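You operate a simulated robot arm through the tools that you are given. There is no shell and no other tool. Be economical: measure what you need, move in short steps, check, and stop when the job is done.

You run a simulated two-armed robot. Do the job below in one go: nothing can be reset, and whatever is moved stays where it is left.

Task
Carry the steel grab rail to the rack and lock both levers over its feet.
Fine: free the navy and the white locking lever first; both hands; feet square on the main shelf. Where these are worked on the way, their far stop is far enough and under half their travel is too little: white locking lever.

It is judged by the outcome, as a careful person would: the job done as asked, and still so three seconds after it is handed in. It fails if anything else is knocked over, pushed out of place, dropped, spilled or broken.

Robot
Two 7-joint arms with two-finger parallel grippers on one trunk, on a base that drives. Base frame: it is fixed to the floor where the robot stands at the start and does not move with it; the origin is under the middle of the robot, x ahead of it, y to its left, z up; the surface under the hand at the start is at about z = 750. Lengths are in mm, angles in rad, forces in N, time in s.
The left shoulder is at the start at [50, 161, 1073], the right one opposite. With the tool pointing down near the work surface each hand reaches from about 220 to 680 mm from the robot's upright axis, wherever it stands, measured 20 degrees to its own side. Places, roughly: main shelf of the gear rack [600, -300, 800]; navy locking lever [700, 0, 800]; white locking lever [700, -700, 800]. Payload 3.43 kg a hand.
The tool frame of a hand sits at the grasp point between the pads (the TCP): z along the fingers, y along the line on which they close. The tips reach 30 mm beyond it. Largest opening 94 mm; finger width 28, thickness 10; the body of the gripper, 50 by 96 mm, starts 55 mm behind the TCP.
Orientation is that of the tool frame in the base frame, as [roll, pitch, yaw] about the fixed x, y, z axes, in that order (R = Rz(yaw) Ry(pitch) Rx(roll)). With the fingers straight down and closing along the base's y, the tool's x points along the base's -x, its y along +y and its z along -z.

Tools
- The arms move only by the tool servo_tool. It takes "left_plan", "right_plan" or both (then of equal length, played together; a hand with none holds still); each is a list of rows, each an object of numbers (a shift or turn left out is 0, a gripper value left out holds the last): "tx", "ty", "tz": the shift along the tool's x, y, z in units of 25 mm (1.0 is 25 mm); "wx", "wy", "wz": the turn, a rotation vector about the tool's x, y, z in units of 6 degrees (1.0 is 6 degrees); "fingers": the gripper command, from -1 (shut) to 1 (fully open), values between in proportion. In form: [{"tx": .., "ty": .., "tz": .., "wx": .., "wy": .., "wz": .., "fingers": ..}, ...]. A call has 1 to 12 rows; each row shifts and turns the commanded pose from where the row before left it, along the tool's axes as they then stand. A call with a number of a shift or a turn outside -1 to 1 is refused whole. A row lasts 0.2 s, in which the tool goes at most 50 mm and 0.15 rad; a call with a longer step from one row to the next is refused whole, and so is a gripper value outside its range. A pose out of reach is approached as far as the arm can. The call stops where the force on the tool passes 70 N (or 10 N more than at its start, if that is more) or the arm is blocked; 0.2 s more then pass. The fingers move at their own pace (about 45 mm/s each) and stop on an object; they squeeze with about 40 N. The grip force told is the motor's: it shows also when the fingers shut on nothing. Time passes only in rows, and 0.2 s behind the last, so rows that do not move let the fingers close. It gives the time, the measured TCP pose, the force on the tool (base axes), the opening and the grip force at its end, in the units of the frame above (readings bear some noise), with the torque about the TCP (base axes, N m) and any sound that the robot's microphone picked up.
- Cameras (640 x 400 px; columns grow to the right, rows downward): "scene" is now at [136.2, -5.1, 1203.1]; the picture's right is [-0.12, -0.99, 0.00], its down [-0.49, 0.06, -0.87] and it looks along [0.86, -0.10, -0.49] (base axes); focal length 214 px, centre (320, 200). "left" rides on the left gripper at [76, -14, -102] in its tool frame; the picture's right is [0.18, 0.98, 0.00], its down [-0.75, 0.14, -0.64] and it looks along [-0.63, 0.12, 0.77] (tool axes); focal length 243 px, centre (320, 200). "right" rides on the right gripper at [76, 14, -103] in its tool frame; the picture's right is [-0.18, 0.98, 0.00], its down [-0.75, -0.14, -0.64] and it looks along [-0.63, -0.12, 0.77] (tool axes); focal length 243 px, centre (320, 200). There is no depth. A picture from a camera that has moved, and an enlarged one, comes with that camera's place and axes in the base frame and with its lens. The place of the scene camera against the robot may be out by one fixed shift of up to 12 mm in any direction.
- capture(camera): a new picture of that camera. It takes no simulated time.
- raise_lower(by): slides the trunk up (or, below 0, down) by that many mm; the arms and the scene camera ride with it, the base frame stays. It gives what a move gives, with no picture.
- steer(legs): drives the robot by 1 to 6 legs, each [ahead, left, turn to the left] in mm, mm and rad, along the robot's own axes; the way and the turn of a leg run together, so that a leg with both is an arc; at most 1500 mm and 3.142 rad a leg. The arms and the cameras ride along, it lands a little off, and it stops where it bumps. It gives what a move gives.
- head_to(pan, tilt): turns the head with the scene camera to pan (to the left, within 1.396 rad either way) and tilt (down, from -0.506 to 1.204), counted from straight ahead of the robot. It gives what a move gives.
- inspect(camera, box): a new picture of the part [left, top, right, bottom] of that camera's present view, enlarged. It takes no simulated time.
- job_done(): hands the job in; it is judged then, once.

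Work in short steps. Places have to be worked out from the pictures, the camera data and where the tool is seen: move nearer, look again, correct. Check each grasp and each placing, and mend what went wrong. You have 120 turns and 100 pictures in all, those below and enlarged ones among them. Open the grippers and draw the arms clear of the work before you hand the job in, unless the task says otherwise; then end with one line.

The tools are called after "Call:" by a JSON object that holds its "name" and its "arguments". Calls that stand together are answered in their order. servo_tool: Moves the arms, as the interface text tells. Its arguments: {"type":"object","properties":{"left_plan":{"type":"array"},"right_plan":{"type":"array"}},"required":[]} The other tools are called the same way: raise_lower (by) slides the trunk up or down; steer (legs) drives the base; head_to (pan, tilt) turns the head that bears the scene camera; capture (camera) takes a picture; inspect (camera, box) takes an enlarged picture of a part of a camera's view; job_done () hands the job in.

At the start:

```text
time_s: 0.0
left_tool_pos: [514.5, 71.5, 1069.9]
left_ee_rot: [-3.141, -0.001, -3.141]
left_contact_force: [-0.9, -0.4, 0.1]
left_wrist_torque: [-0.02, 0.01, 0.0]
left_gripper_width: 94.1
left_gripper_force: 0.1
right_tool_pos: [396.5, -305.2, 1083.2]
right_ee_rot: [3.141, -0.001, 3.142]
right_contact_force: [0.2, 0.0, 0.4]
right_wrist_torque: [-0.01, 0.02, -0.02]
right_gripper_width: 94.0
right_gripper_force: 0.2
trunk travel left (down, up): [-100.0, 167.0]
robot x, y, heading: [0.5, -3.5, -0.002]
head pan, tilt: [-0.12, 0.513]
```

scene: 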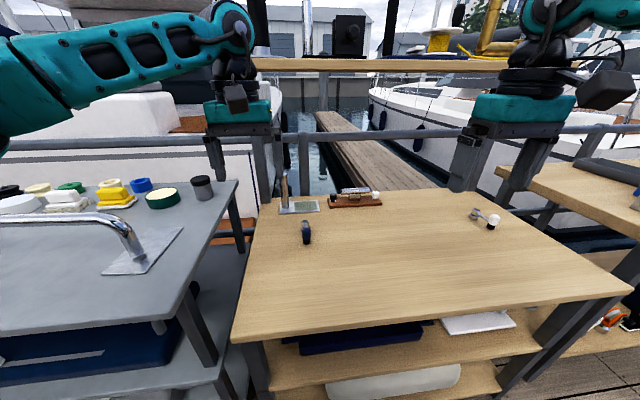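
right: 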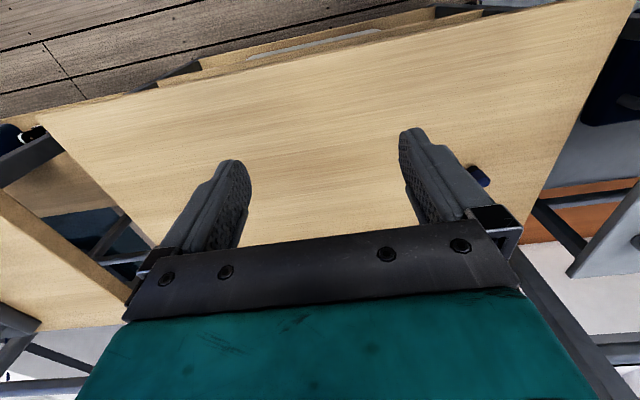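
left: 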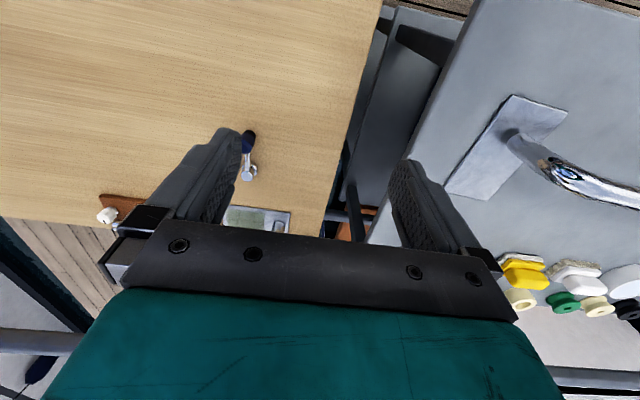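

The rail is on the grey table to the left and the rack is ahead. I'll enlarge the levers first and look left at the rail.

Call:
{"name": "inspect", "arguments": {"camera": "scene", "box": [240, 160, 400, 260]}}

Call:
{"name": "inspect", "arguments": {"camera": "scene", "box": [420, 170, 580, 270]}}

Call:
{"name": "head_to", "arguments": {"pan": 0.9, "tilt": 0.6}}

Call:
{"name": "capture", "arguments": {"camera": "scene"}}

```text
4.00 times, centred on (320, 210) of scene
camera zoom: at [136.2, -5.1, 1203.1], right [-0.12, -0.99, 0.0], down [-0.49, 0.06, -0.87], along [0.86, -0.1, -0.49], focal length 858 px, centre (320, 160)
```

zoom: 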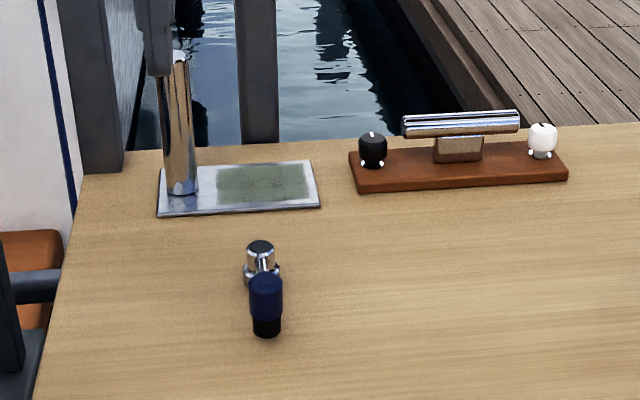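

```text
4.00 times, centred on (500, 220) of scene
camera zoom: at [136.2, -5.1, 1203.1], right [-0.12, -0.99, 0.0], down [-0.49, 0.06, -0.87], along [0.86, -0.1, -0.49], focal length 858 px, centre (-400, 120)
```

zoom: 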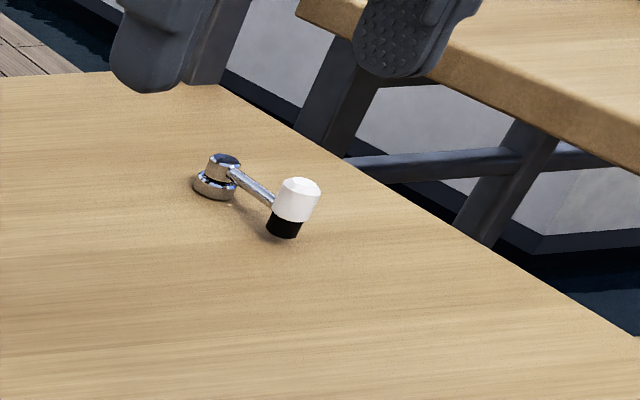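

```text
time_s: 1.3
left_tool_pos: [513.4, 72.5, 1069.9]
left_ee_rot: [3.141, -0.001, 3.141]
left_contact_force: [0.1, 0.9, -0.1]
left_wrist_torque: [-0.01, 0.0, -0.01]
left_gripper_width: 94.2
left_gripper_force: 0.0
right_tool_pos: [398.9, -304.4, 1083.8]
right_ee_rot: [3.14, 0.001, 3.141]
right_contact_force: [0.4, 0.2, -0.3]
right_wrist_torque: [-0.01, 0.03, -0.03]
right_gripper_width: 94.1
right_gripper_force: 0.0
trunk travel left (down, up): [-100.0, 167.0]
robot x, y, heading: [-2.5, 2.7, 0.004]
head pan, tilt: [0.901, 0.6]
```

```text
94 pictures are left
camera scene: at [101.2, 75.0, 1195.3], right [0.78, -0.62, 0.0], down [-0.35, -0.44, -0.83], along [0.51, 0.65, -0.56], focal length 214 px, centre (320, 200)
```

scene: 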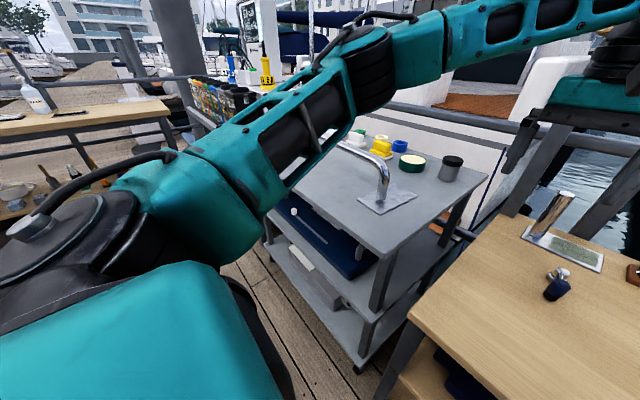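

Levers: navy hub near [723,-24], white hub near [721,-641], both swinging flat around chrome hubs. I'll back off a bit and turn left to see the whole rail on the grey table.

Call:
{"name": "steer", "arguments": {"legs": [[-250, 0, 0], [0, 0, 0.8]]}}

Call:
{"name": "head_to", "arguments": {"pan": 0.0, "tilt": 0.5}}

Call:
{"name": "capture", "arguments": {"camera": "scene"}}

```text
time_s: 5.2
left_tool_pos: [60.4, 413.2, 1071.2]
left_ee_rot: [-3.14, -0.001, -2.355]
left_contact_force: [-0.7, -0.4, -0.1]
left_wrist_torque: [-0.01, -0.02, 0.02]
left_gripper_width: 94.1
left_gripper_force: 0.0
right_tool_pos: [245.5, 65.7, 1082.7]
right_ee_rot: [3.139, 0.0, -2.353]
right_contact_force: [-0.3, -0.1, 0.4]
right_wrist_torque: [0.03, 0.02, 0.04]
right_gripper_width: 93.9
right_gripper_force: 0.0
trunk travel left (down, up): [-100.0, 167.0]
robot x, y, heading: [-251.8, -2.9, 0.786]
head pan, tilt: [0.901, 0.6]
```

```text
time_s: 6.4
left_tool_pos: [60.4, 414.3, 1070.1]
left_ee_rot: [3.141, 0.0, -2.355]
left_contact_force: [1.0, -0.6, 0.7]
left_wrist_torque: [-0.01, -0.01, 0.0]
left_gripper_width: 94.0
left_gripper_force: 0.0
right_tool_pos: [245.8, 66.5, 1083.4]
right_ee_rot: [3.141, 0.0, -2.354]
right_contact_force: [-0.7, -0.4, 0.1]
right_wrist_torque: [-0.04, 0.01, 0.0]
right_gripper_width: 93.9
right_gripper_force: 0.0
trunk travel left (down, up): [-100.0, 167.0]
robot x, y, heading: [-251.6, -0.4, 0.786]
head pan, tilt: [0.0, 0.499]
```

```text
93 pictures are left
camera scene: at [-152.2, 98.4, 1204.4], right [0.71, -0.7, 0.0], down [-0.34, -0.34, -0.88], along [0.62, 0.62, -0.48], focal length 214 px, centre (320, 200)
```

scene: 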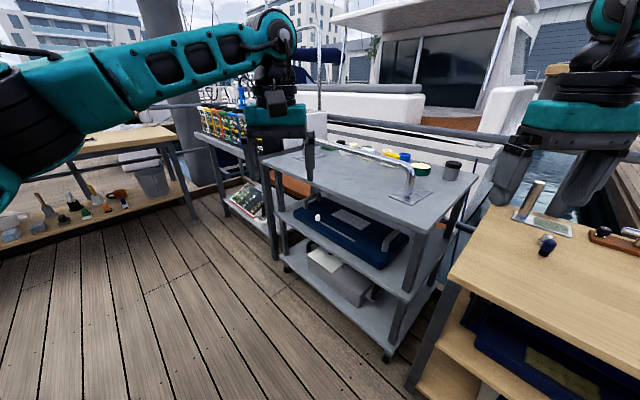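

Call:
{"name": "inspect", "arguments": {"camera": "scene", "box": [250, 120, 490, 270]}}

```text
2.67 times, centred on (370, 195) of scene
camera zoom: at [-152.2, 98.4, 1204.4], right [0.71, -0.7, 0.0], down [-0.34, -0.34, -0.88], along [0.62, 0.62, -0.48], focal length 572 px, centre (187, 213)
```

zoom: 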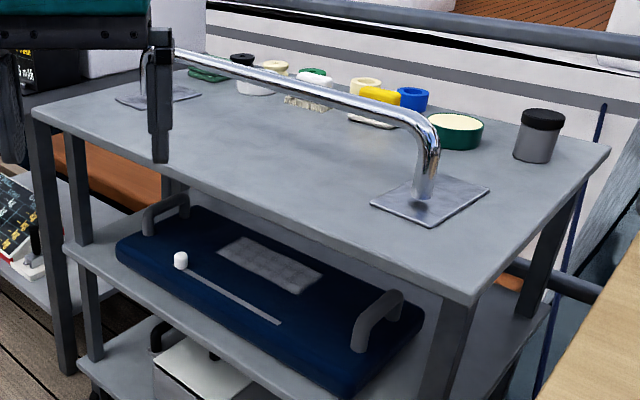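

The rail's post bases triangulate to about [515,342,872] and [538,898,872] (span ≈ 556), tube axis near z 960; rack shelf is about z 800. First I go back to the rack, centred between the levers, to free them.

Call:
{"name": "steer", "arguments": {"legs": [[0, 0, -0.786], [0, -295, 0], [300, 0, 0]]}}

Call:
{"name": "head_to", "arguments": {"pan": 0.0, "tilt": 0.6}}

Call:
{"name": "capture", "arguments": {"camera": "scene"}}

Call:
{"name": "capture", "arguments": {"camera": "left"}}

Call:
{"name": "capture", "arguments": {"camera": "right"}}

```text
time_s: 13.2
left_tool_pos: [555.9, -225.5, 1070.1]
left_ee_rot: [-3.142, 0.0, 3.132]
left_contact_force: [-0.3, -0.1, -0.5]
left_wrist_torque: [0.01, -0.02, 0.0]
left_gripper_width: 93.8
left_gripper_force: 0.0
right_tool_pos: [437.2, -601.2, 1082.6]
right_ee_rot: [3.141, -0.001, 3.131]
right_contact_force: [-0.1, -0.1, 0.2]
right_wrist_torque: [-0.02, 0.01, -0.03]
right_gripper_width: 93.8
right_gripper_force: 0.1
trunk travel left (down, up): [-100.0, 167.0]
robot x, y, heading: [39.8, -288.7, -0.006]
head pan, tilt: [0.0, 0.499]
```

```text
time_s: 13.9
left_tool_pos: [555.0, -225.4, 1070.3]
left_ee_rot: [3.141, 0.001, 3.13]
left_contact_force: [0.3, -0.5, 0.3]
left_wrist_torque: [0.02, 0.04, 0.01]
left_gripper_width: 94.2
left_gripper_force: 0.2
right_tool_pos: [435.9, -600.3, 1083.8]
right_ee_rot: [3.142, 0.0, 3.131]
right_contact_force: [0.6, -0.3, -1.0]
right_wrist_torque: [-0.04, -0.01, 0.02]
right_gripper_width: 93.9
right_gripper_force: 0.1
trunk travel left (down, up): [-100.0, 167.0]
robot x, y, heading: [39.6, -293.9, -0.008]
head pan, tilt: [0.0, 0.6]
```

```text
91 pictures are left
camera scene: at [175.7, -287.8, 1195.3], right [-0.01, -1.0, 0.0], down [-0.56, 0.01, -0.83], along [0.83, -0.01, -0.56], focal length 214 px, centre (320, 200)
```

scene: 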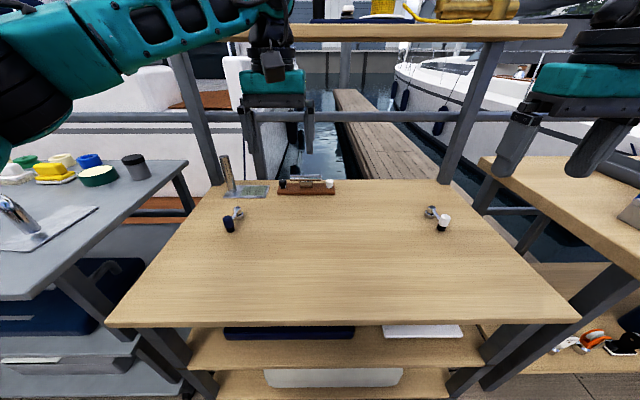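

```text
90 pictures are left
camera left: at [479.1, -239.4, 1172.0], right [-0.17, 0.98, 0.0], down [0.75, 0.13, 0.64], along [0.63, 0.11, -0.77], focal length 243 px, centre (320, 200)
```

left: 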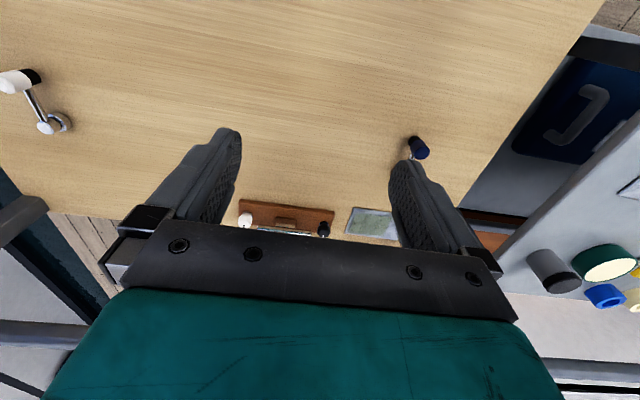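

```text
89 pictures are left
camera right: at [359.6, -585.6, 1185.1], right [0.19, 0.98, 0.0], down [0.75, -0.15, 0.64], along [0.63, -0.12, -0.77], focal length 243 px, centre (320, 200)
```

right: 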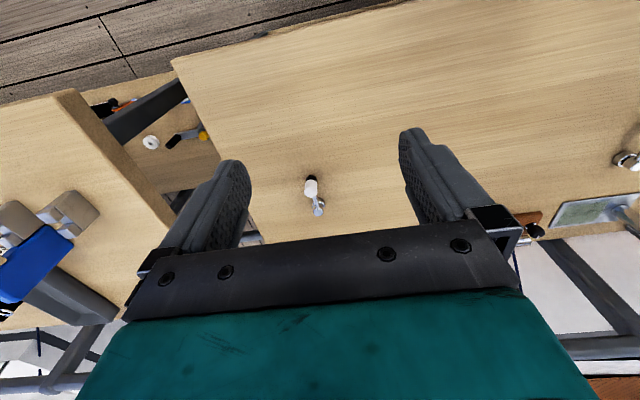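

I zoom on both levers and on the shelf between, looking for foot markings.

Call:
{"name": "inspect", "arguments": {"camera": "scene", "box": [190, 170, 350, 270]}}

Call:
{"name": "inspect", "arguments": {"camera": "scene", "box": [390, 180, 486, 240]}}

Call:
{"name": "inspect", "arguments": {"camera": "scene", "box": [190, 180, 286, 240]}}

Call:
{"name": "inspect", "arguments": {"camera": "right", "box": [260, 150, 380, 225]}}

```text
4.00 times, centred on (270, 220) of scene
camera zoom: at [175.7, -287.8, 1195.3], right [-0.01, -1.0, 0.0], down [-0.56, 0.01, -0.83], along [0.83, -0.01, -0.56], focal length 858 px, centre (520, 120)
```

zoom: 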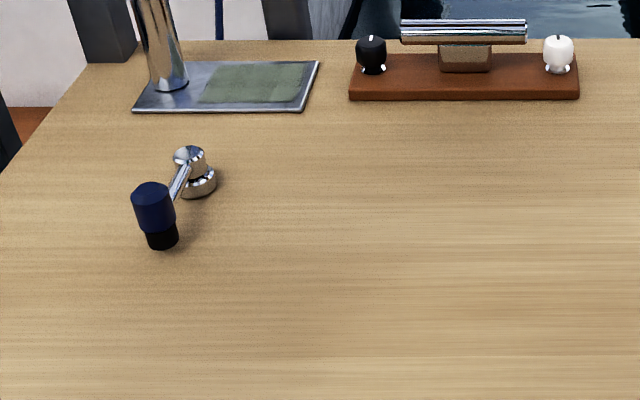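

```text
6.67 times, centred on (438, 210) of scene
camera zoom: at [175.7, -287.8, 1195.3], right [-0.01, -1.0, 0.0], down [-0.56, 0.01, -0.83], along [0.83, -0.01, -0.56], focal length 1430 px, centre (-467, 133)
```

zoom: 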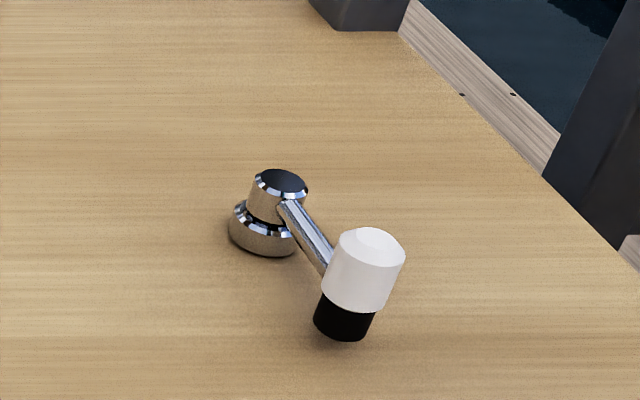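

```text
6.67 times, centred on (238, 210) of scene
camera zoom: at [175.7, -287.8, 1195.3], right [-0.01, -1.0, 0.0], down [-0.56, 0.01, -0.83], along [0.83, -0.01, -0.56], focal length 1430 px, centre (867, 133)
```

zoom: 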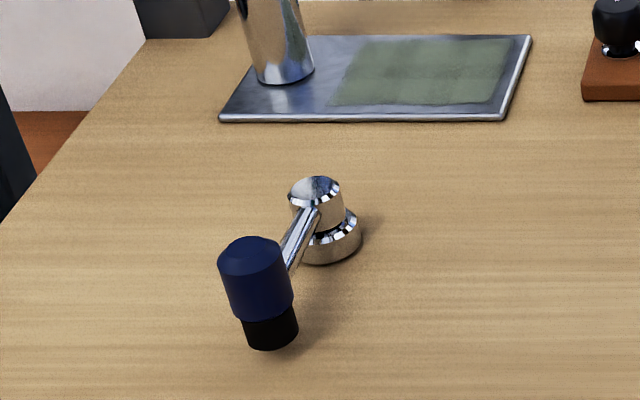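

```text
5.33 times, centred on (320, 188) of right
camera zoom: at [359.6, -585.6, 1185.1], right [0.19, 0.98, 0.0], down [0.75, -0.15, 0.64], along [0.63, -0.12, -0.77], focal length 1294 px, centre (320, 267)
```

zoom: 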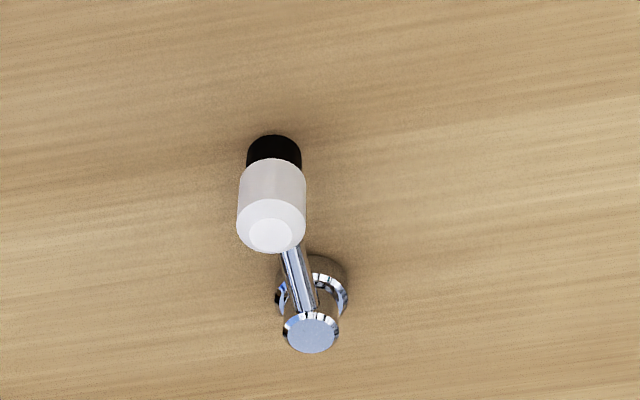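

Cross-checking three views puts the shelf at z≈750 and the hubs near [740,-24] and [737,-659], so I must get somewhat closer to the rack. I look down to check clearance between base and shelf edge.

Call:
{"name": "head_to", "arguments": {"pan": 0.0, "tilt": 1.2}}

Call:
{"name": "capture", "arguments": {"camera": "scene"}}

```text
time_s: 14.9
left_tool_pos: [554.7, -225.0, 1070.3]
left_ee_rot: [3.141, 0.0, 3.13]
left_contact_force: [-0.5, 1.1, 1.0]
left_wrist_torque: [-0.03, 0.03, 0.03]
left_gripper_width: 94.2
left_gripper_force: 0.2
right_tool_pos: [436.3, -600.4, 1084.4]
right_ee_rot: [3.142, 0.0, 3.131]
right_contact_force: [-0.7, 0.3, 0.2]
right_wrist_torque: [0.01, 0.0, -0.01]
right_gripper_width: 94.0
right_gripper_force: 0.1
trunk travel left (down, up): [-100.0, 167.0]
robot x, y, heading: [41.7, -289.8, -0.01]
head pan, tilt: [0.0, 1.201]
```

```text
84 pictures are left
camera scene: at [143.3, -287.5, 1150.7], right [-0.01, -1.0, 0.0], down [-0.93, 0.01, -0.36], along [0.36, 0.0, -0.93], focal length 214 px, centre (320, 200)
```

scene: 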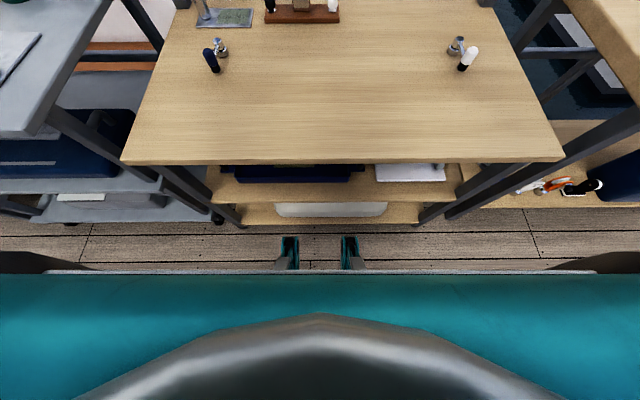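

The two teal items ahead of my base come close to the rack's lower shelf; I enlarge to judge the gap.

Call:
{"name": "inspect", "arguments": {"camera": "scene", "box": [220, 170, 420, 295]}}

```text
3.20 times, centred on (320, 232) of scene
camera zoom: at [143.3, -287.5, 1150.7], right [-0.01, -1.0, 0.0], down [-0.93, 0.01, -0.36], along [0.36, 0.0, -0.93], focal length 686 px, centre (320, 96)
```

zoom: 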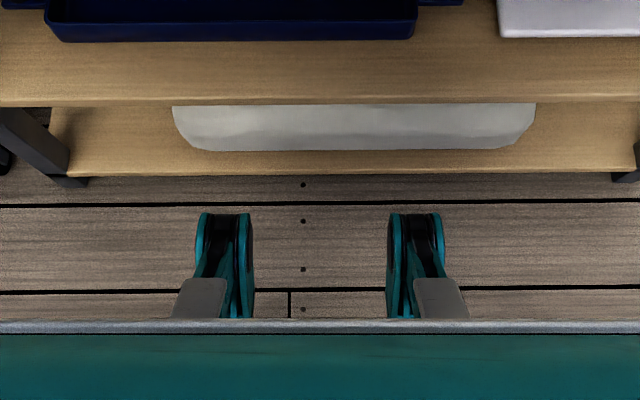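

The casters sit about 25 mm short of the shelf-edge plane. I creep ahead 25 mm, then bring both hands down over the levers for close wrist views.

Call:
{"name": "steer", "arguments": {"legs": [[25, 0, 0.01]]}}

Call:
{"name": "servo_tool", "arguments": {"left_plan": [{"tx": 0, "ty": 0.9, "tz": 0.5}, {"tx": 0, "ty": 0.9, "tz": 0.5}, {"tx": 0, "ty": 0.9, "tz": 0.5}, {"tx": 0, "ty": 0.9, "tz": 0.5}, {"tx": 0, "ty": 0.9, "tz": 0.5}, {"tx": 0, "ty": 0.9, "tz": 0.5}, {"tx": 0, "ty": 0.9, "tz": 0.5}, {"tx": 0, "ty": 0.9, "tz": 0.5}, {"tx": 0, "tz": 0.6}, {"tz": 0.6}], "right_plan": [{"tx": -0.5, "ty": -0.2, "tz": 0.6}, {"tx": -0.5, "ty": -0.2, "tz": 0.6}, {"tx": -0.5, "ty": -0.2, "tz": 0.6}, {"tx": -0.5, "ty": -0.2, "tz": 0.6}, {"tx": -0.5, "ty": -0.2, "tz": 0.6}, {"tx": -0.5, "ty": -0.2, "tz": 0.6}, {"tx": -0.5, "ty": -0.2, "tz": 0.6}, {"tx": -0.5, "ty": -0.2, "tz": 0.6}, {"tz": 0.6}, {"tz": 0.6}]}}

Call:
{"name": "capture", "arguments": {"camera": "left"}}

Call:
{"name": "capture", "arguments": {"camera": "right"}}

```text
time_s: 15.7
left_tool_pos: [577.9, -221.3, 1069.6]
left_ee_rot: [-3.141, -0.001, -3.141]
left_contact_force: [-0.5, 0.0, 0.5]
left_wrist_torque: [0.01, 0.05, -0.01]
left_gripper_width: 94.1
left_gripper_force: 0.1
right_tool_pos: [463.7, -597.2, 1084.6]
right_ee_rot: [-3.141, -0.001, -3.141]
right_contact_force: [-0.7, 0.1, 0.3]
right_wrist_torque: [0.0, 0.01, -0.01]
right_gripper_width: 93.9
right_gripper_force: 0.2
trunk travel left (down, up): [-100.0, 167.0]
robot x, y, heading: [70.3, -292.1, 0.003]
head pan, tilt: [0.0, 1.201]
```

```text
time_s: 17.9
left_tool_pos: [578.1, -42.3, 938.9]
left_ee_rot: [3.142, 0.003, -3.141]
left_contact_force: [0.2, 0.5, 0.0]
left_wrist_torque: [-0.01, -0.02, -0.01]
left_gripper_width: 94.3
left_gripper_force: 0.1
right_tool_pos: [562.2, -639.8, 932.0]
right_ee_rot: [3.141, -0.001, -3.141]
right_contact_force: [0.6, 0.8, 0.7]
right_wrist_torque: [0.02, -0.01, 0.0]
right_gripper_width: 94.1
right_gripper_force: 0.1
trunk travel left (down, up): [-100.0, 167.0]
robot x, y, heading: [62.6, -294.7, 0.002]
head pan, tilt: [0.0, 1.201]
```

```text
82 pictures are left
camera left: at [501.9, -56.5, 1039.4], right [-0.18, 0.98, 0.0], down [0.75, 0.14, 0.64], along [0.63, 0.12, -0.77], focal length 243 px, centre (320, 200)
```

left: 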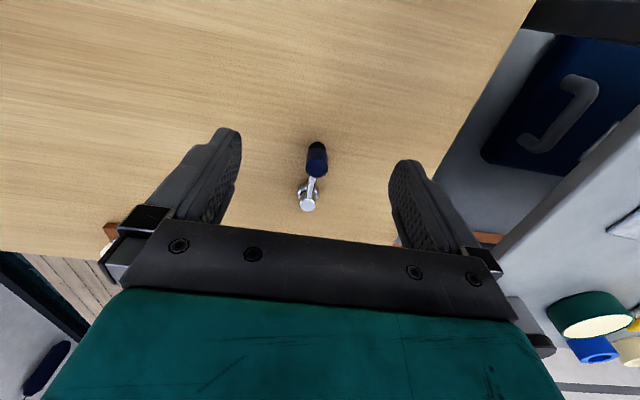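

```text
81 pictures are left
camera right: at [485.5, -624.5, 1033.3], right [0.18, 0.98, 0.0], down [0.75, -0.14, 0.64], along [0.63, -0.12, -0.77], focal length 243 px, centre (320, 200)
```

right: 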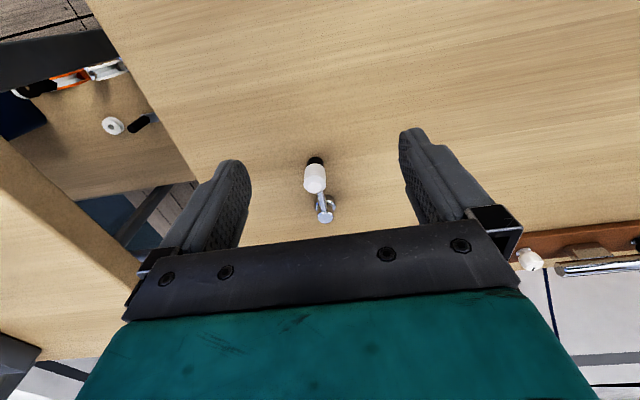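

Call:
{"name": "inspect", "arguments": {"camera": "left", "box": [264, 130, 360, 220]}}

Call:
{"name": "inspect", "arguments": {"camera": "right", "box": [264, 140, 376, 240]}}

```text
4.44 times, centred on (312, 175) of left
camera zoom: at [501.9, -56.5, 1039.4], right [-0.18, 0.98, 0.0], down [0.75, 0.14, 0.64], along [0.63, 0.12, -0.77], focal length 1078 px, centre (356, 311)
```

zoom: 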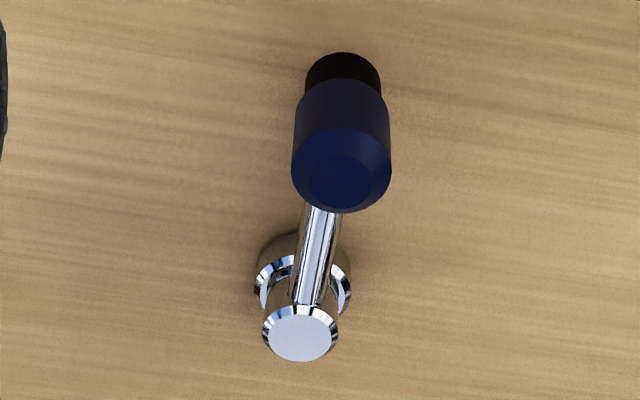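

```text
4.00 times, centred on (320, 190) of right
camera zoom: at [485.5, -624.5, 1033.3], right [0.18, 0.98, 0.0], down [0.75, -0.14, 0.64], along [0.63, -0.12, -0.77], focal length 970 px, centre (320, 240)
```

zoom: 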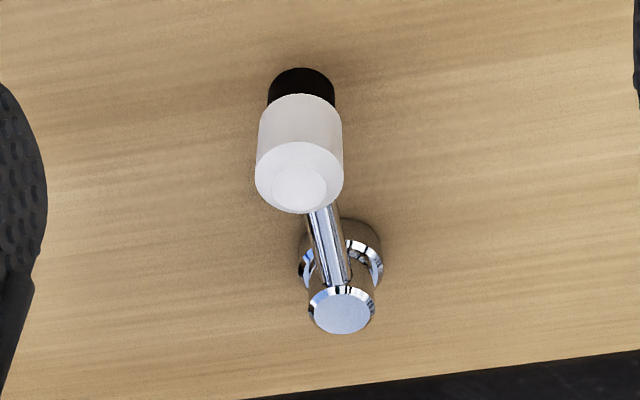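

From the close views: navy hub ≈ [720,-32], knob ≈ [649,-32]; white hub ≈ [720,-661], knob ≈ [647,-661]; knobs span z ≈ 757–808, both arms pointing at me. I shut the right fingers and tilt that tool 30° forward for reach, to push the white lever.

Call:
{"name": "servo_tool", "arguments": {"right_plan": [{"wy": -1, "fingers": -1}, {"wy": -1}, {"wy": -1}, {"wy": -1}, {"wy": -1}, {}, {}]}}

```text
time_s: 19.5
left_tool_pos: [577.8, -42.7, 938.8]
left_ee_rot: [-3.141, 0.002, 3.141]
left_contact_force: [-0.6, 0.3, 0.3]
left_wrist_torque: [0.04, 0.0, 0.03]
left_gripper_width: 93.8
left_gripper_force: 0.1
right_tool_pos: [561.9, -637.7, 932.7]
right_ee_rot: [3.141, 0.527, -3.141]
right_contact_force: [0.0, 0.5, -1.5]
right_wrist_torque: [-0.05, 0.03, -0.03]
right_gripper_width: 0.0
right_gripper_force: 32.8
trunk travel left (down, up): [-100.0, 167.0]
robot x, y, heading: [63.0, -291.4, 0.001]
head pan, tilt: [0.0, 1.201]
```

Call:
{"name": "servo_tool", "arguments": {"right_plan": [{"tz": 0.89, "tx": 0.02, "ty": 0.06}, {"tz": 0.89, "tx": 0.02, "ty": 0.06}, {"tz": 0.89, "tx": 0.02, "ty": 0.06}, {"tz": 0.89, "tx": 0.02, "ty": 0.06}, {"tz": 0.89, "tx": 0.02, "ty": 0.06}, {"tz": 0.89, "tx": 0.02, "ty": 0.06}, {"tz": 0.89, "tx": 0.02, "ty": 0.06}, {}]}}

Call:
{"name": "capture", "arguments": {"camera": "right"}}

```text
time_s: 21.3
left_tool_pos: [578.1, -41.4, 938.1]
left_ee_rot: [3.14, 0.002, 3.141]
left_contact_force: [-0.3, 0.1, 0.8]
left_wrist_torque: [-0.01, -0.03, -0.03]
left_gripper_width: 93.9
left_gripper_force: 0.0
right_tool_pos: [638.3, -627.9, 796.6]
right_ee_rot: [-3.141, 0.526, 3.141]
right_contact_force: [0.2, -0.5, 0.0]
right_wrist_torque: [0.04, -0.01, -0.01]
right_gripper_width: 0.0
right_gripper_force: 32.7
trunk travel left (down, up): [-100.0, 167.0]
robot x, y, heading: [65.2, -289.9, 0.002]
head pan, tilt: [0.0, 1.201]
```

```text
78 pictures are left
camera right: at [519.0, -612.5, 846.7], right [0.16, 0.98, 0.09], down [0.33, -0.14, 0.93], along [0.93, -0.12, -0.35], focal length 243 px, centre (320, 200)
```

right: 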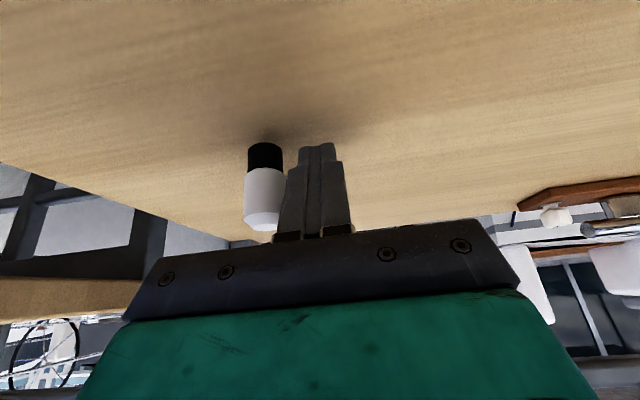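

The shut fingers stand beside the knob on its inner side. I push it outward 40 mm and watch.

Call:
{"name": "servo_tool", "arguments": {"right_plan": [{"ty": -0.4}, {"ty": -0.4}, {"ty": -0.4}, {"ty": -0.4}, {}]}}

Call:
{"name": "capture", "arguments": {"camera": "right"}}

```text
time_s: 22.5
left_tool_pos: [577.0, -42.2, 937.7]
left_ee_rot: [-3.141, 0.003, 3.141]
left_contact_force: [-0.5, 0.2, 1.0]
left_wrist_torque: [-0.04, -0.03, 0.01]
left_gripper_width: 94.1
left_gripper_force: 0.1
right_tool_pos: [637.6, -667.6, 798.6]
right_ee_rot: [3.141, 0.525, -3.141]
right_contact_force: [0.0, 0.0, 0.1]
right_wrist_torque: [-0.02, 0.03, -0.01]
right_gripper_width: 0.0
right_gripper_force: 32.8
trunk travel left (down, up): [-100.0, 167.0]
robot x, y, heading: [65.1, -292.3, -0.001]
head pan, tilt: [0.0, 1.201]
```

```text
77 pictures are left
camera right: at [519.7, -653.3, 847.7], right [0.16, 0.98, 0.09], down [0.33, -0.14, 0.93], along [0.93, -0.12, -0.35], focal length 243 px, centre (320, 200)
```

right: 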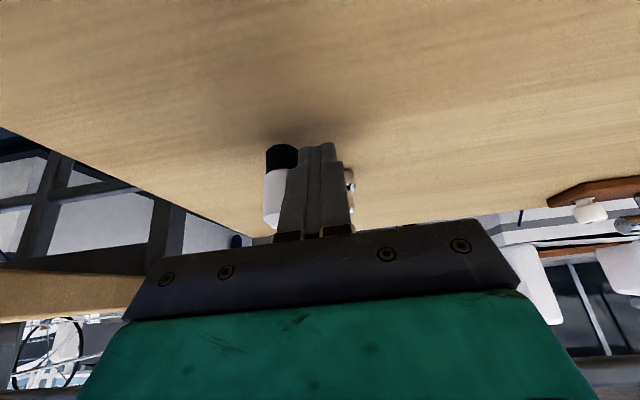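

It swings outward freely. I continue around the arc toward its far stop.

Call:
{"name": "servo_tool", "arguments": {"right_plan": [{"tx": -0.173, "tz": 0.1, "ty": -0.66}, {"tx": -0.173, "tz": 0.1, "ty": -0.66}, {"tx": -0.346, "tz": 0.2, "ty": -0.46}, {"tx": -0.346, "tz": 0.2, "ty": -0.46}, {"tx": -0.312, "tz": 0.18, "ty": -0.18}, {"tx": -0.312, "tz": 0.18, "ty": -0.18}, {}]}}

Call:
{"name": "capture", "arguments": {"camera": "right"}}

Call:
{"name": "head_to", "arguments": {"pan": 0.0, "tilt": 0.7}}

Call:
{"name": "capture", "arguments": {"camera": "scene"}}

```text
time_s: 24.1
left_tool_pos: [577.6, -42.0, 937.0]
left_ee_rot: [3.141, -0.001, 3.141]
left_contact_force: [0.8, -0.4, -0.2]
left_wrist_torque: [-0.01, -0.01, 0.01]
left_gripper_width: 93.8
left_gripper_force: 0.0
right_tool_pos: [666.6, -722.2, 810.0]
right_ee_rot: [-3.139, 0.523, 3.14]
right_contact_force: [-1.6, -0.5, -0.9]
right_wrist_torque: [0.02, 0.06, 0.0]
right_gripper_width: 0.0
right_gripper_force: 32.8
right hand out of reach, approached as far as the arm can: row 4, 5, 6
trunk travel left (down, up): [-100.0, 167.0]
robot x, y, heading: [65.3, -292.4, -0.004]
head pan, tilt: [0.0, 1.201]
```

```text
76 pictures are left
camera right: at [547.6, -706.9, 860.9], right [0.16, 0.98, 0.09], down [0.33, -0.14, 0.93], along [0.93, -0.12, -0.35], focal length 243 px, centre (320, 200)
```

right: 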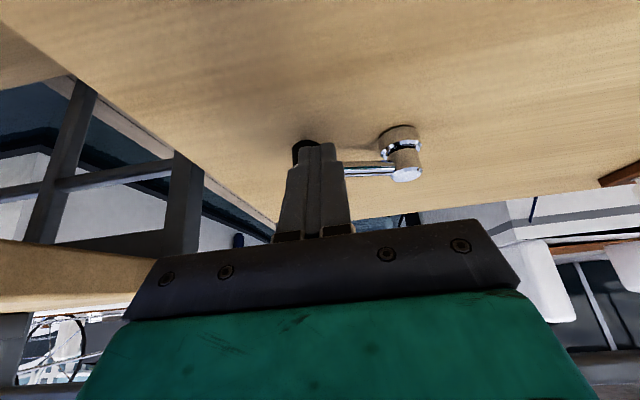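

```text
time_s: 25.0
left_tool_pos: [577.9, -42.6, 938.1]
left_ee_rot: [3.141, 0.002, 3.141]
left_contact_force: [0.3, -0.3, -0.2]
left_wrist_torque: [0.02, -0.01, 0.0]
left_gripper_width: 94.0
left_gripper_force: 0.1
right_tool_pos: [666.4, -721.1, 811.7]
right_ee_rot: [-3.139, 0.524, 3.14]
right_contact_force: [-0.8, 0.4, 0.3]
right_wrist_torque: [0.02, -0.01, 0.01]
right_gripper_width: 0.3
right_gripper_force: 32.9
trunk travel left (down, up): [-100.0, 167.0]
robot x, y, heading: [61.8, -292.9, -0.0]
head pan, tilt: [0.0, 0.7]
```

```text
75 pictures are left
camera scene: at [195.8, -286.7, 1186.6], right [0.0, -1.0, 0.0], down [-0.64, 0.0, -0.76], along [0.76, 0.0, -0.64], focal length 214 px, centre (320, 200)
```

scene: 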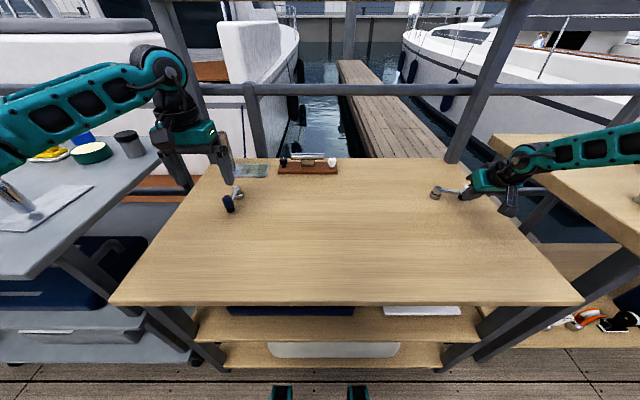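

The lever is at about 80–85°, limited by my reach and not by a stop. I back off slightly, tilt the tool to 60° for more reach, and push on.

Call:
{"name": "servo_tool", "arguments": {"right_plan": [{"tx": 0.8, "tz": -0.6}, {"wy": -1}, {"wy": -1}, {"wy": -1}, {"wy": -1}, {"wy": -1}, {}]}}

```text
time_s: 26.6
left_tool_pos: [576.6, -41.8, 937.1]
left_ee_rot: [-3.139, 0.001, 3.14]
left_contact_force: [-0.2, -0.7, -0.4]
left_wrist_torque: [-0.02, -0.02, 0.0]
left_gripper_width: 94.0
left_gripper_force: 0.1
right_tool_pos: [638.5, -722.5, 813.1]
right_ee_rot: [-3.141, 1.047, 3.141]
right_contact_force: [0.4, -0.1, 0.5]
right_wrist_torque: [0.01, 0.01, 0.0]
right_gripper_width: 0.0
right_gripper_force: 32.8
trunk travel left (down, up): [-100.0, 167.0]
robot x, y, heading: [63.6, -293.4, 0.005]
head pan, tilt: [0.0, 0.7]
```

Call:
{"name": "servo_tool", "arguments": {"right_plan": [{"tx": -0.16, "tz": 0.48, "ty": 0.03}, {"tx": -0.16, "tz": 0.48, "ty": 0.03}, {"tx": -0.16, "tz": 0.48, "ty": 0.03}, {"tx": -0.16, "tz": 0.48, "ty": 0.03}, {"tx": -0.16, "tz": 0.48, "ty": 0.03}, {}]}}

Call:
{"name": "capture", "arguments": {"camera": "right"}}

Call:
{"name": "inspect", "arguments": {"camera": "scene", "box": [400, 150, 560, 250]}}

```text
time_s: 28.0
left_tool_pos: [577.7, -42.4, 938.6]
left_ee_rot: [3.142, 0.001, 3.14]
left_contact_force: [0.3, 0.4, 0.1]
left_wrist_torque: [0.02, 0.03, -0.02]
left_gripper_width: 94.1
left_gripper_force: 0.0
right_tool_pos: [684.1, -716.9, 816.8]
right_ee_rot: [-3.141, 1.047, -3.141]
right_contact_force: [0.0, 0.1, 0.0]
right_wrist_torque: [0.0, -0.03, -0.01]
right_gripper_width: 0.0
right_gripper_force: 32.9
right hand out of reach, approached as far as the arm can: row 3, 4, 5
trunk travel left (down, up): [-100.0, 167.0]
robot x, y, heading: [62.9, -294.0, 0.006]
head pan, tilt: [0.0, 0.7]
```

```text
74 pictures are left
camera right: at [555.6, -702.1, 801.5], right [0.09, 0.98, 0.16], down [-0.18, -0.14, 0.97], along [0.98, -0.12, 0.16], focal length 243 px, centre (320, 200)
```

right: 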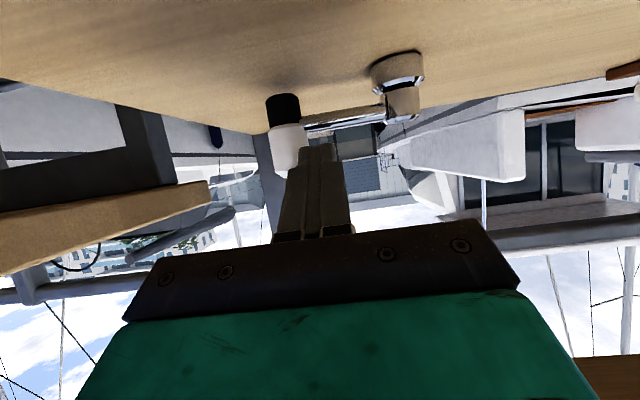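

```text
4.00 times, centred on (480, 200) of scene
camera zoom: at [195.8, -286.7, 1186.7], right [0.0, -1.0, 0.0], down [-0.64, 0.0, -0.76], along [0.76, 0.0, -0.64], focal length 858 px, centre (-320, 200)
```

zoom: 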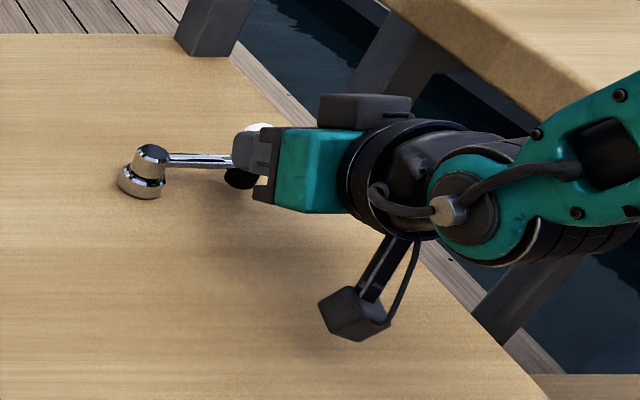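

The fingertips are too high and short by reach. I lift both hands clear, lower the trunk 70 and shift right 120 to gain reach.

Call:
{"name": "servo_tool", "arguments": {"left_plan": [{"tz": -0.8}, {"tz": -0.8}, {"tz": -0.8}, {"tz": -0.8}], "right_plan": [{"tx": -0.58, "tz": -0.9}, {"tx": -0.58, "tz": -0.9}, {"tx": -0.58, "tz": -0.9}, {"tx": -0.58, "tz": -0.9}]}}

Call:
{"name": "raise_lower", "arguments": {"by": -70}}

Call:
{"name": "steer", "arguments": {"legs": [[0, -120, 0]]}}

Call:
{"name": "capture", "arguments": {"camera": "scene"}}

```text
time_s: 29.0
left_tool_pos: [579.0, -39.9, 1021.6]
left_ee_rot: [-3.141, 0.0, -3.14]
left_contact_force: [0.6, 0.4, 0.3]
left_wrist_torque: [0.02, -0.02, 0.04]
left_gripper_width: 94.0
left_gripper_force: 0.2
right_tool_pos: [632.3, -718.0, 911.8]
right_ee_rot: [3.14, 1.047, 3.14]
right_contact_force: [0.5, -0.6, 0.3]
right_wrist_torque: [0.01, 0.0, -0.02]
right_gripper_width: 0.1
right_gripper_force: 32.9
trunk travel left (down, up): [-100.0, 167.0]
robot x, y, heading: [62.5, -290.2, -0.0]
head pan, tilt: [0.0, 0.7]
```

```text
time_s: 30.1
left_tool_pos: [579.2, -40.8, 951.1]
left_ee_rot: [3.141, 0.002, 3.141]
left_contact_force: [-0.1, -0.6, 0.7]
left_wrist_torque: [-0.01, -0.02, -0.02]
left_gripper_width: 94.2
left_gripper_force: 0.1
right_tool_pos: [633.3, -718.0, 842.1]
right_ee_rot: [3.138, 1.046, 3.137]
right_contact_force: [-0.3, -0.4, 0.6]
right_wrist_torque: [0.0, 0.05, 0.01]
right_gripper_width: 0.0
right_gripper_force: 33.0
trunk travel left (down, up): [-30.0, 237.0]
robot x, y, heading: [66.3, -291.7, -0.003]
head pan, tilt: [0.0, 0.7]
```

```text
time_s: 31.8
left_tool_pos: [579.4, -164.6, 950.1]
left_ee_rot: [-3.141, 0.002, 3.139]
left_contact_force: [-1.0, -0.4, -0.5]
left_wrist_torque: [0.0, 0.0, -0.01]
left_gripper_width: 94.3
left_gripper_force: 0.1
right_tool_pos: [631.2, -843.1, 842.7]
right_ee_rot: [3.137, 1.046, 3.135]
right_contact_force: [0.6, 0.0, -0.2]
right_wrist_torque: [-0.01, -0.03, 0.01]
right_gripper_width: 0.2
right_gripper_force: 33.0
trunk travel left (down, up): [-30.0, 237.0]
robot x, y, heading: [65.5, -421.2, 0.002]
head pan, tilt: [0.0, 0.7]
```

```text
72 pictures are left
camera scene: at [195.7, -410.3, 1116.7], right [0.0, -1.0, 0.0], down [-0.64, 0.0, -0.76], along [0.76, 0.0, -0.64], focal length 214 px, centre (320, 200)
```

scene: 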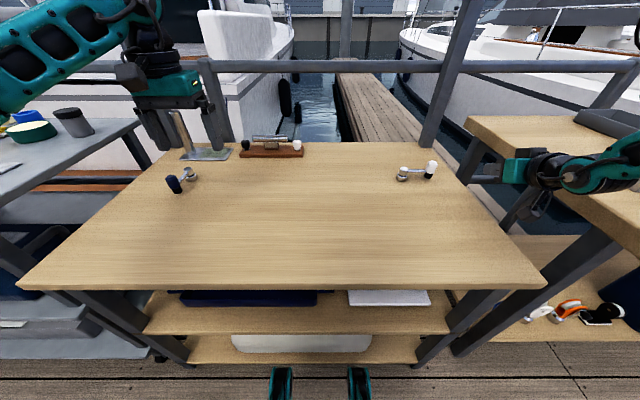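

The white lever now points almost straight outward. I line up behind it, come down and push farther.

Call:
{"name": "servo_tool", "arguments": {"right_plan": [{"ty": 0.85}, {"ty": 0.85}, {"ty": 0.85}, {"ty": 0.85}, {"ty": 0.85}, {"ty": 0.85}, {"tx": 0.58, "tz": 0.8}, {"tx": 0.58, "tz": 0.8}, {}]}}

Call:
{"name": "servo_tool", "arguments": {"right_plan": [{"tx": -0.25, "tz": 0.43}, {"tx": -0.25, "tz": 0.43}, {"tx": -0.25, "tz": 0.43}, {"tx": -0.25, "tz": 0.43}, {"tx": -0.25, "tz": 0.43}, {}]}}

Call:
{"name": "inspect", "arguments": {"camera": "scene", "box": [340, 120, 500, 220]}}

```text
time_s: 33.8
left_tool_pos: [579.6, -164.5, 949.4]
left_ee_rot: [-3.142, 0.0, 3.14]
left_contact_force: [0.3, -0.3, 0.2]
left_wrist_torque: [-0.01, 0.0, 0.02]
left_gripper_width: 93.7
left_gripper_force: 0.1
right_tool_pos: [664.9, -836.6, 804.3]
right_ee_rot: [3.127, 1.048, 3.13]
right_contact_force: [0.4, -0.1, 0.5]
right_wrist_torque: [-0.03, 0.0, 0.04]
right_gripper_width: 0.0
right_gripper_force: 33.2
right hand out of reach, approached as far as the arm can: row 1, 2, 3, 4, 5, 6
trunk travel left (down, up): [-30.0, 237.0]
robot x, y, heading: [66.5, -414.8, -0.001]
head pan, tilt: [0.0, 0.7]
```

```text
time_s: 35.2
left_tool_pos: [579.8, -165.3, 950.2]
left_ee_rot: [3.141, -0.001, 3.141]
left_contact_force: [-0.2, -0.6, -0.6]
left_wrist_torque: [0.01, 0.01, 0.01]
left_gripper_width: 94.0
left_gripper_force: 0.0
right_tool_pos: [727.0, -836.5, 803.7]
right_ee_rot: [3.137, 1.049, 3.134]
right_contact_force: [0.3, -0.8, 0.9]
right_wrist_torque: [0.01, -0.01, -0.01]
right_gripper_width: 0.0
right_gripper_force: 32.9
trunk travel left (down, up): [-30.0, 237.0]
robot x, y, heading: [67.2, -415.9, 0.0]
head pan, tilt: [0.0, 0.7]
```

```text
4.00 times, centred on (420, 170) of scene
camera zoom: at [195.7, -410.2, 1116.7], right [0.0, -1.0, 0.0], down [-0.64, 0.0, -0.76], along [0.76, 0.0, -0.64], focal length 858 px, centre (-80, 320)
```

zoom: 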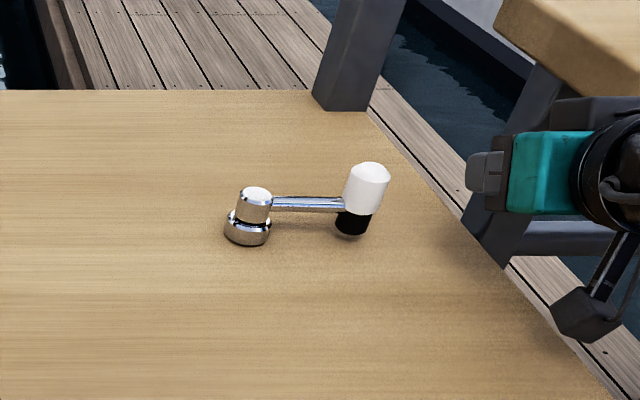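

My sideways move was refused at that pose, and the lever sits at about 90°; I still want to test for a stop. I lift, and move inward at the larger reach.

Call:
{"name": "servo_tool", "arguments": {"right_plan": [{"tx": -0.5, "tz": -0.6}, {"tx": -0.5, "tz": -0.6}, {"tx": -0.5, "tz": -0.6}, {"ty": 0.8}, {"ty": 0.8}, {"ty": 0.8}, {"ty": 0.8}, {"ty": 0.8}, {"ty": 0.8}, {}]}}

```text
time_s: 37.4
left_tool_pos: [579.2, -165.4, 951.4]
left_ee_rot: [-3.14, 0.001, 3.14]
left_contact_force: [0.8, 0.7, -0.2]
left_wrist_torque: [0.0, 0.03, 0.0]
left_gripper_width: 94.2
left_gripper_force: 0.1
right_tool_pos: [715.5, -824.9, 863.6]
right_ee_rot: [3.127, 1.049, 3.134]
right_contact_force: [-0.1, -0.1, -0.1]
right_wrist_torque: [0.0, 0.0, 0.02]
right_gripper_width: 0.2
right_gripper_force: 33.1
right hand out of reach, approached as far as the arm can: row 4, 5, 6, 7, 8, 9
trunk travel left (down, up): [-30.0, 237.0]
robot x, y, heading: [66.8, -414.7, -0.001]
head pan, tilt: [0.0, 0.7]
```

A joint limit blocks that at 60° tilt. I go back to 30° tilt (enough reach from here) and move in.

Call:
{"name": "servo_tool", "arguments": {"right_plan": [{"tx": 0.2, "tz": -0.6, "wy": 1}, {"tx": 0.2, "tz": -0.6, "wy": 1}, {"wy": 1, "tz": -0.6}, {"wy": 1, "tz": -0.6}, {"wy": 1}, {"ty": 0.8}, {"ty": 0.8}, {"ty": 0.8}, {"ty": 0.8}, {"ty": 0.6}, {}]}}

```text
time_s: 39.8
left_tool_pos: [579.5, -165.3, 950.3]
left_ee_rot: [3.141, 0.0, 3.138]
left_contact_force: [-0.3, 0.3, -0.5]
left_wrist_torque: [0.01, 0.0, 0.0]
left_gripper_width: 93.7
left_gripper_force: 0.1
right_tool_pos: [664.6, -728.7, 893.4]
right_ee_rot: [3.139, 0.525, 3.137]
right_contact_force: [0.6, 0.3, 0.9]
right_wrist_torque: [0.01, 0.03, 0.02]
right_gripper_width: 0.0
right_gripper_force: 33.0
trunk travel left (down, up): [-30.0, 237.0]
robot x, y, heading: [68.9, -417.9, -0.001]
head pan, tilt: [0.0, 0.7]
```

Call:
{"name": "servo_tool", "arguments": {"right_plan": [{"tx": 0.52, "tz": 0.8, "ty": 0.16}, {"tx": 0.52, "tz": 0.8, "ty": 0.16}, {"tx": 0.52, "tz": 0.8, "ty": 0.16}, {"tx": 0.52, "tz": 0.8, "ty": 0.16}, {}, {"tx": -0.346, "tz": 0.2}, {"tx": -0.346, "tz": 0.2}, {"tx": -0.346, "tz": 0.2}, {"tx": -0.346, "tz": 0.2}, {"tx": -0.346, "tz": 0.2}, {}]}}

Call:
{"name": "inspect", "arguments": {"camera": "scene", "box": [340, 120, 500, 220]}}

```text
time_s: 42.2
left_tool_pos: [577.2, -165.6, 951.6]
left_ee_rot: [3.141, 0.003, 3.138]
left_contact_force: [-0.5, 0.2, -0.1]
left_wrist_torque: [-0.01, 0.0, -0.05]
left_gripper_width: 94.1
left_gripper_force: 0.0
right_tool_pos: [696.9, -715.5, 791.9]
right_ee_rot: [-3.138, 0.494, 3.14]
right_contact_force: [-51.4, 0.2, -12.4]
right_wrist_torque: [0.47, 1.14, 0.32]
right_gripper_width: 0.0
right_gripper_force: 32.6
trunk travel left (down, up): [-30.0, 237.0]
robot x, y, heading: [65.0, -417.0, -0.008]
head pan, tilt: [0.0, 0.7]
```

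```text
4.00 times, centred on (420, 170) of scene
camera zoom: at [193.1, -410.8, 1116.8], right [0.0, -1.0, 0.0], down [-0.64, 0.0, -0.77], along [0.77, 0.0, -0.64], focal length 858 px, centre (-80, 320)
```

zoom: 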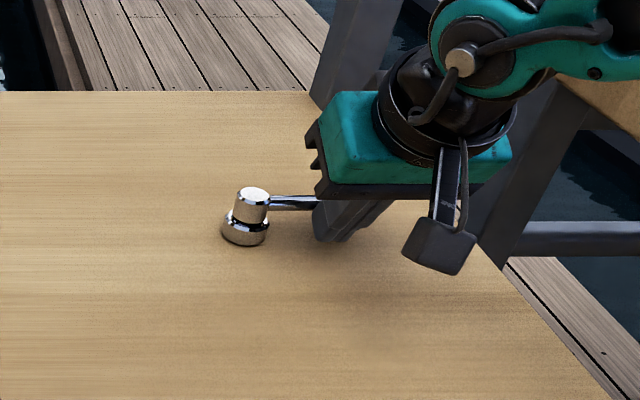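

51 N of resistance: the white lever is at its far stop, about 95°. I retract the right hand up and back, then shift left so the left arm has the mirrored geometry for the navy lever.

Call:
{"name": "servo_tool", "arguments": {"right_plan": [{"tx": 0.8, "tz": -0.5}, {"tx": -0.4, "tz": -0.9}, {"tx": -0.4, "tz": -0.9}, {"tx": -0.4, "tz": -0.9}, {"tx": -0.4, "tz": -0.9}, {"tx": -0.4, "tz": -0.9}, {"tx": -0.4, "tz": -0.9}, {}], "left_plan": [{"fingers": -1}, {"wy": -1}, {"wy": -1}, {"wy": -1}, {"wy": -1}, {"wy": -1}, {}, {}]}}

Call:
{"name": "steer", "arguments": {"legs": [[0, 142, 0]]}}

Call:
{"name": "capture", "arguments": {"camera": "scene"}}

```text
time_s: 44.0
left_tool_pos: [579.2, -165.1, 950.2]
left_ee_rot: [-3.141, 0.525, 3.14]
left_contact_force: [-0.9, -0.7, 0.5]
left_wrist_torque: [0.03, -0.01, -0.03]
left_gripper_width: 0.1
left_gripper_force: 33.2
right_tool_pos: [671.7, -712.2, 946.9]
right_ee_rot: [3.141, 0.523, 3.137]
right_contact_force: [-0.2, 0.0, 0.5]
right_wrist_torque: [0.0, 0.01, 0.0]
right_gripper_width: 0.2
right_gripper_force: 33.4
trunk travel left (down, up): [-30.0, 237.0]
robot x, y, heading: [65.3, -414.7, -0.0]
head pan, tilt: [0.0, 0.7]
```

```text
time_s: 46.0
left_tool_pos: [580.5, -23.5, 950.4]
left_ee_rot: [-3.141, 0.526, 3.136]
left_contact_force: [0.3, 0.6, -1.8]
left_wrist_torque: [-0.02, -0.02, -0.02]
left_gripper_width: 0.1
left_gripper_force: 32.9
right_tool_pos: [671.5, -568.7, 945.8]
right_ee_rot: [3.14, 0.523, 3.135]
right_contact_force: [-0.4, -0.1, 0.1]
right_wrist_torque: [0.02, 0.03, -0.02]
right_gripper_width: 0.0
right_gripper_force: 32.9
trunk travel left (down, up): [-30.0, 237.0]
robot x, y, heading: [64.8, -275.0, -0.007]
head pan, tilt: [0.0, 0.7]
```

```text
69 pictures are left
camera scene: at [196.2, -266.5, 1116.7], right [0.0, -1.0, 0.0], down [-0.64, 0.0, -0.76], along [0.76, 0.0, -0.64], focal length 214 px, centre (320, 200)
```

scene: 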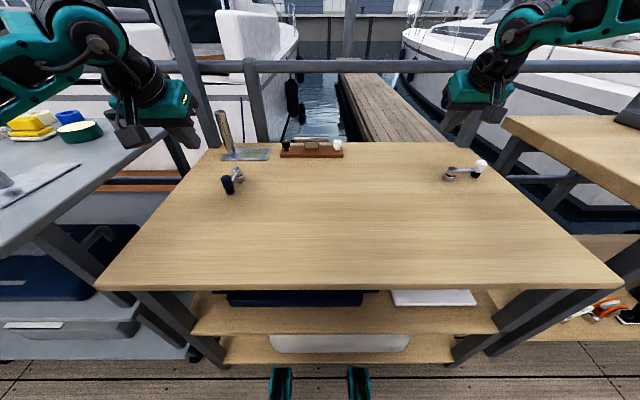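

Call:
{"name": "servo_tool", "arguments": {"left_plan": [{"ty": -0.6, "tz": 0.5}, {"ty": -0.6, "tz": 0.5}, {"ty": -0.55, "tz": 0.5}, {"tx": 0.17, "tz": 0.83}, {"tx": 0.17, "tz": 0.83}, {"tx": 0.17, "tz": 0.83}, {"tx": 0.17, "tz": 0.83}, {"tx": 0.17, "tz": 0.83}, {"tx": 0.17, "tz": 0.81}, {}]}}

Call:
{"name": "capture", "arguments": {"camera": "left"}}

```text
time_s: 48.1
left_tool_pos: [640.6, -65.8, 797.8]
left_ee_rot: [-3.142, 0.525, 3.137]
left_contact_force: [0.2, 1.3, 0.6]
left_wrist_torque: [-0.03, 0.01, 0.01]
left_gripper_width: 0.2
left_gripper_force: 33.2
right_tool_pos: [671.8, -570.7, 946.9]
right_ee_rot: [3.14, 0.524, 3.134]
right_contact_force: [0.3, 0.6, 0.0]
right_wrist_torque: [0.01, 0.01, 0.0]
right_gripper_width: 0.1
right_gripper_force: 33.2
trunk travel left (down, up): [-30.0, 237.0]
robot x, y, heading: [66.0, -271.7, -0.004]
head pan, tilt: [0.0, 0.7]
```

```text
68 pictures are left
camera left: at [523.2, -80.4, 846.8], right [-0.15, 0.98, -0.09], down [0.33, 0.14, 0.93], along [0.93, 0.11, -0.35], focal length 243 px, centre (320, 200)
```

left: 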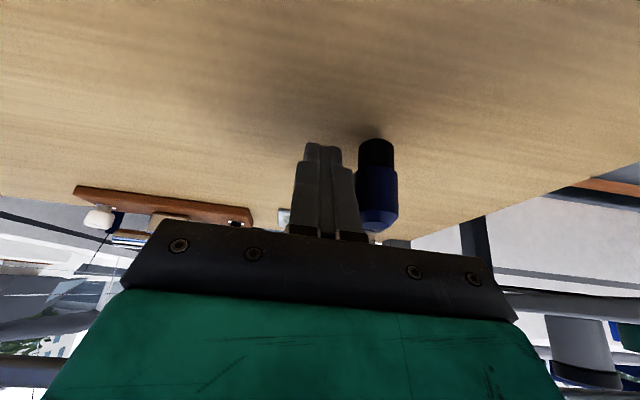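

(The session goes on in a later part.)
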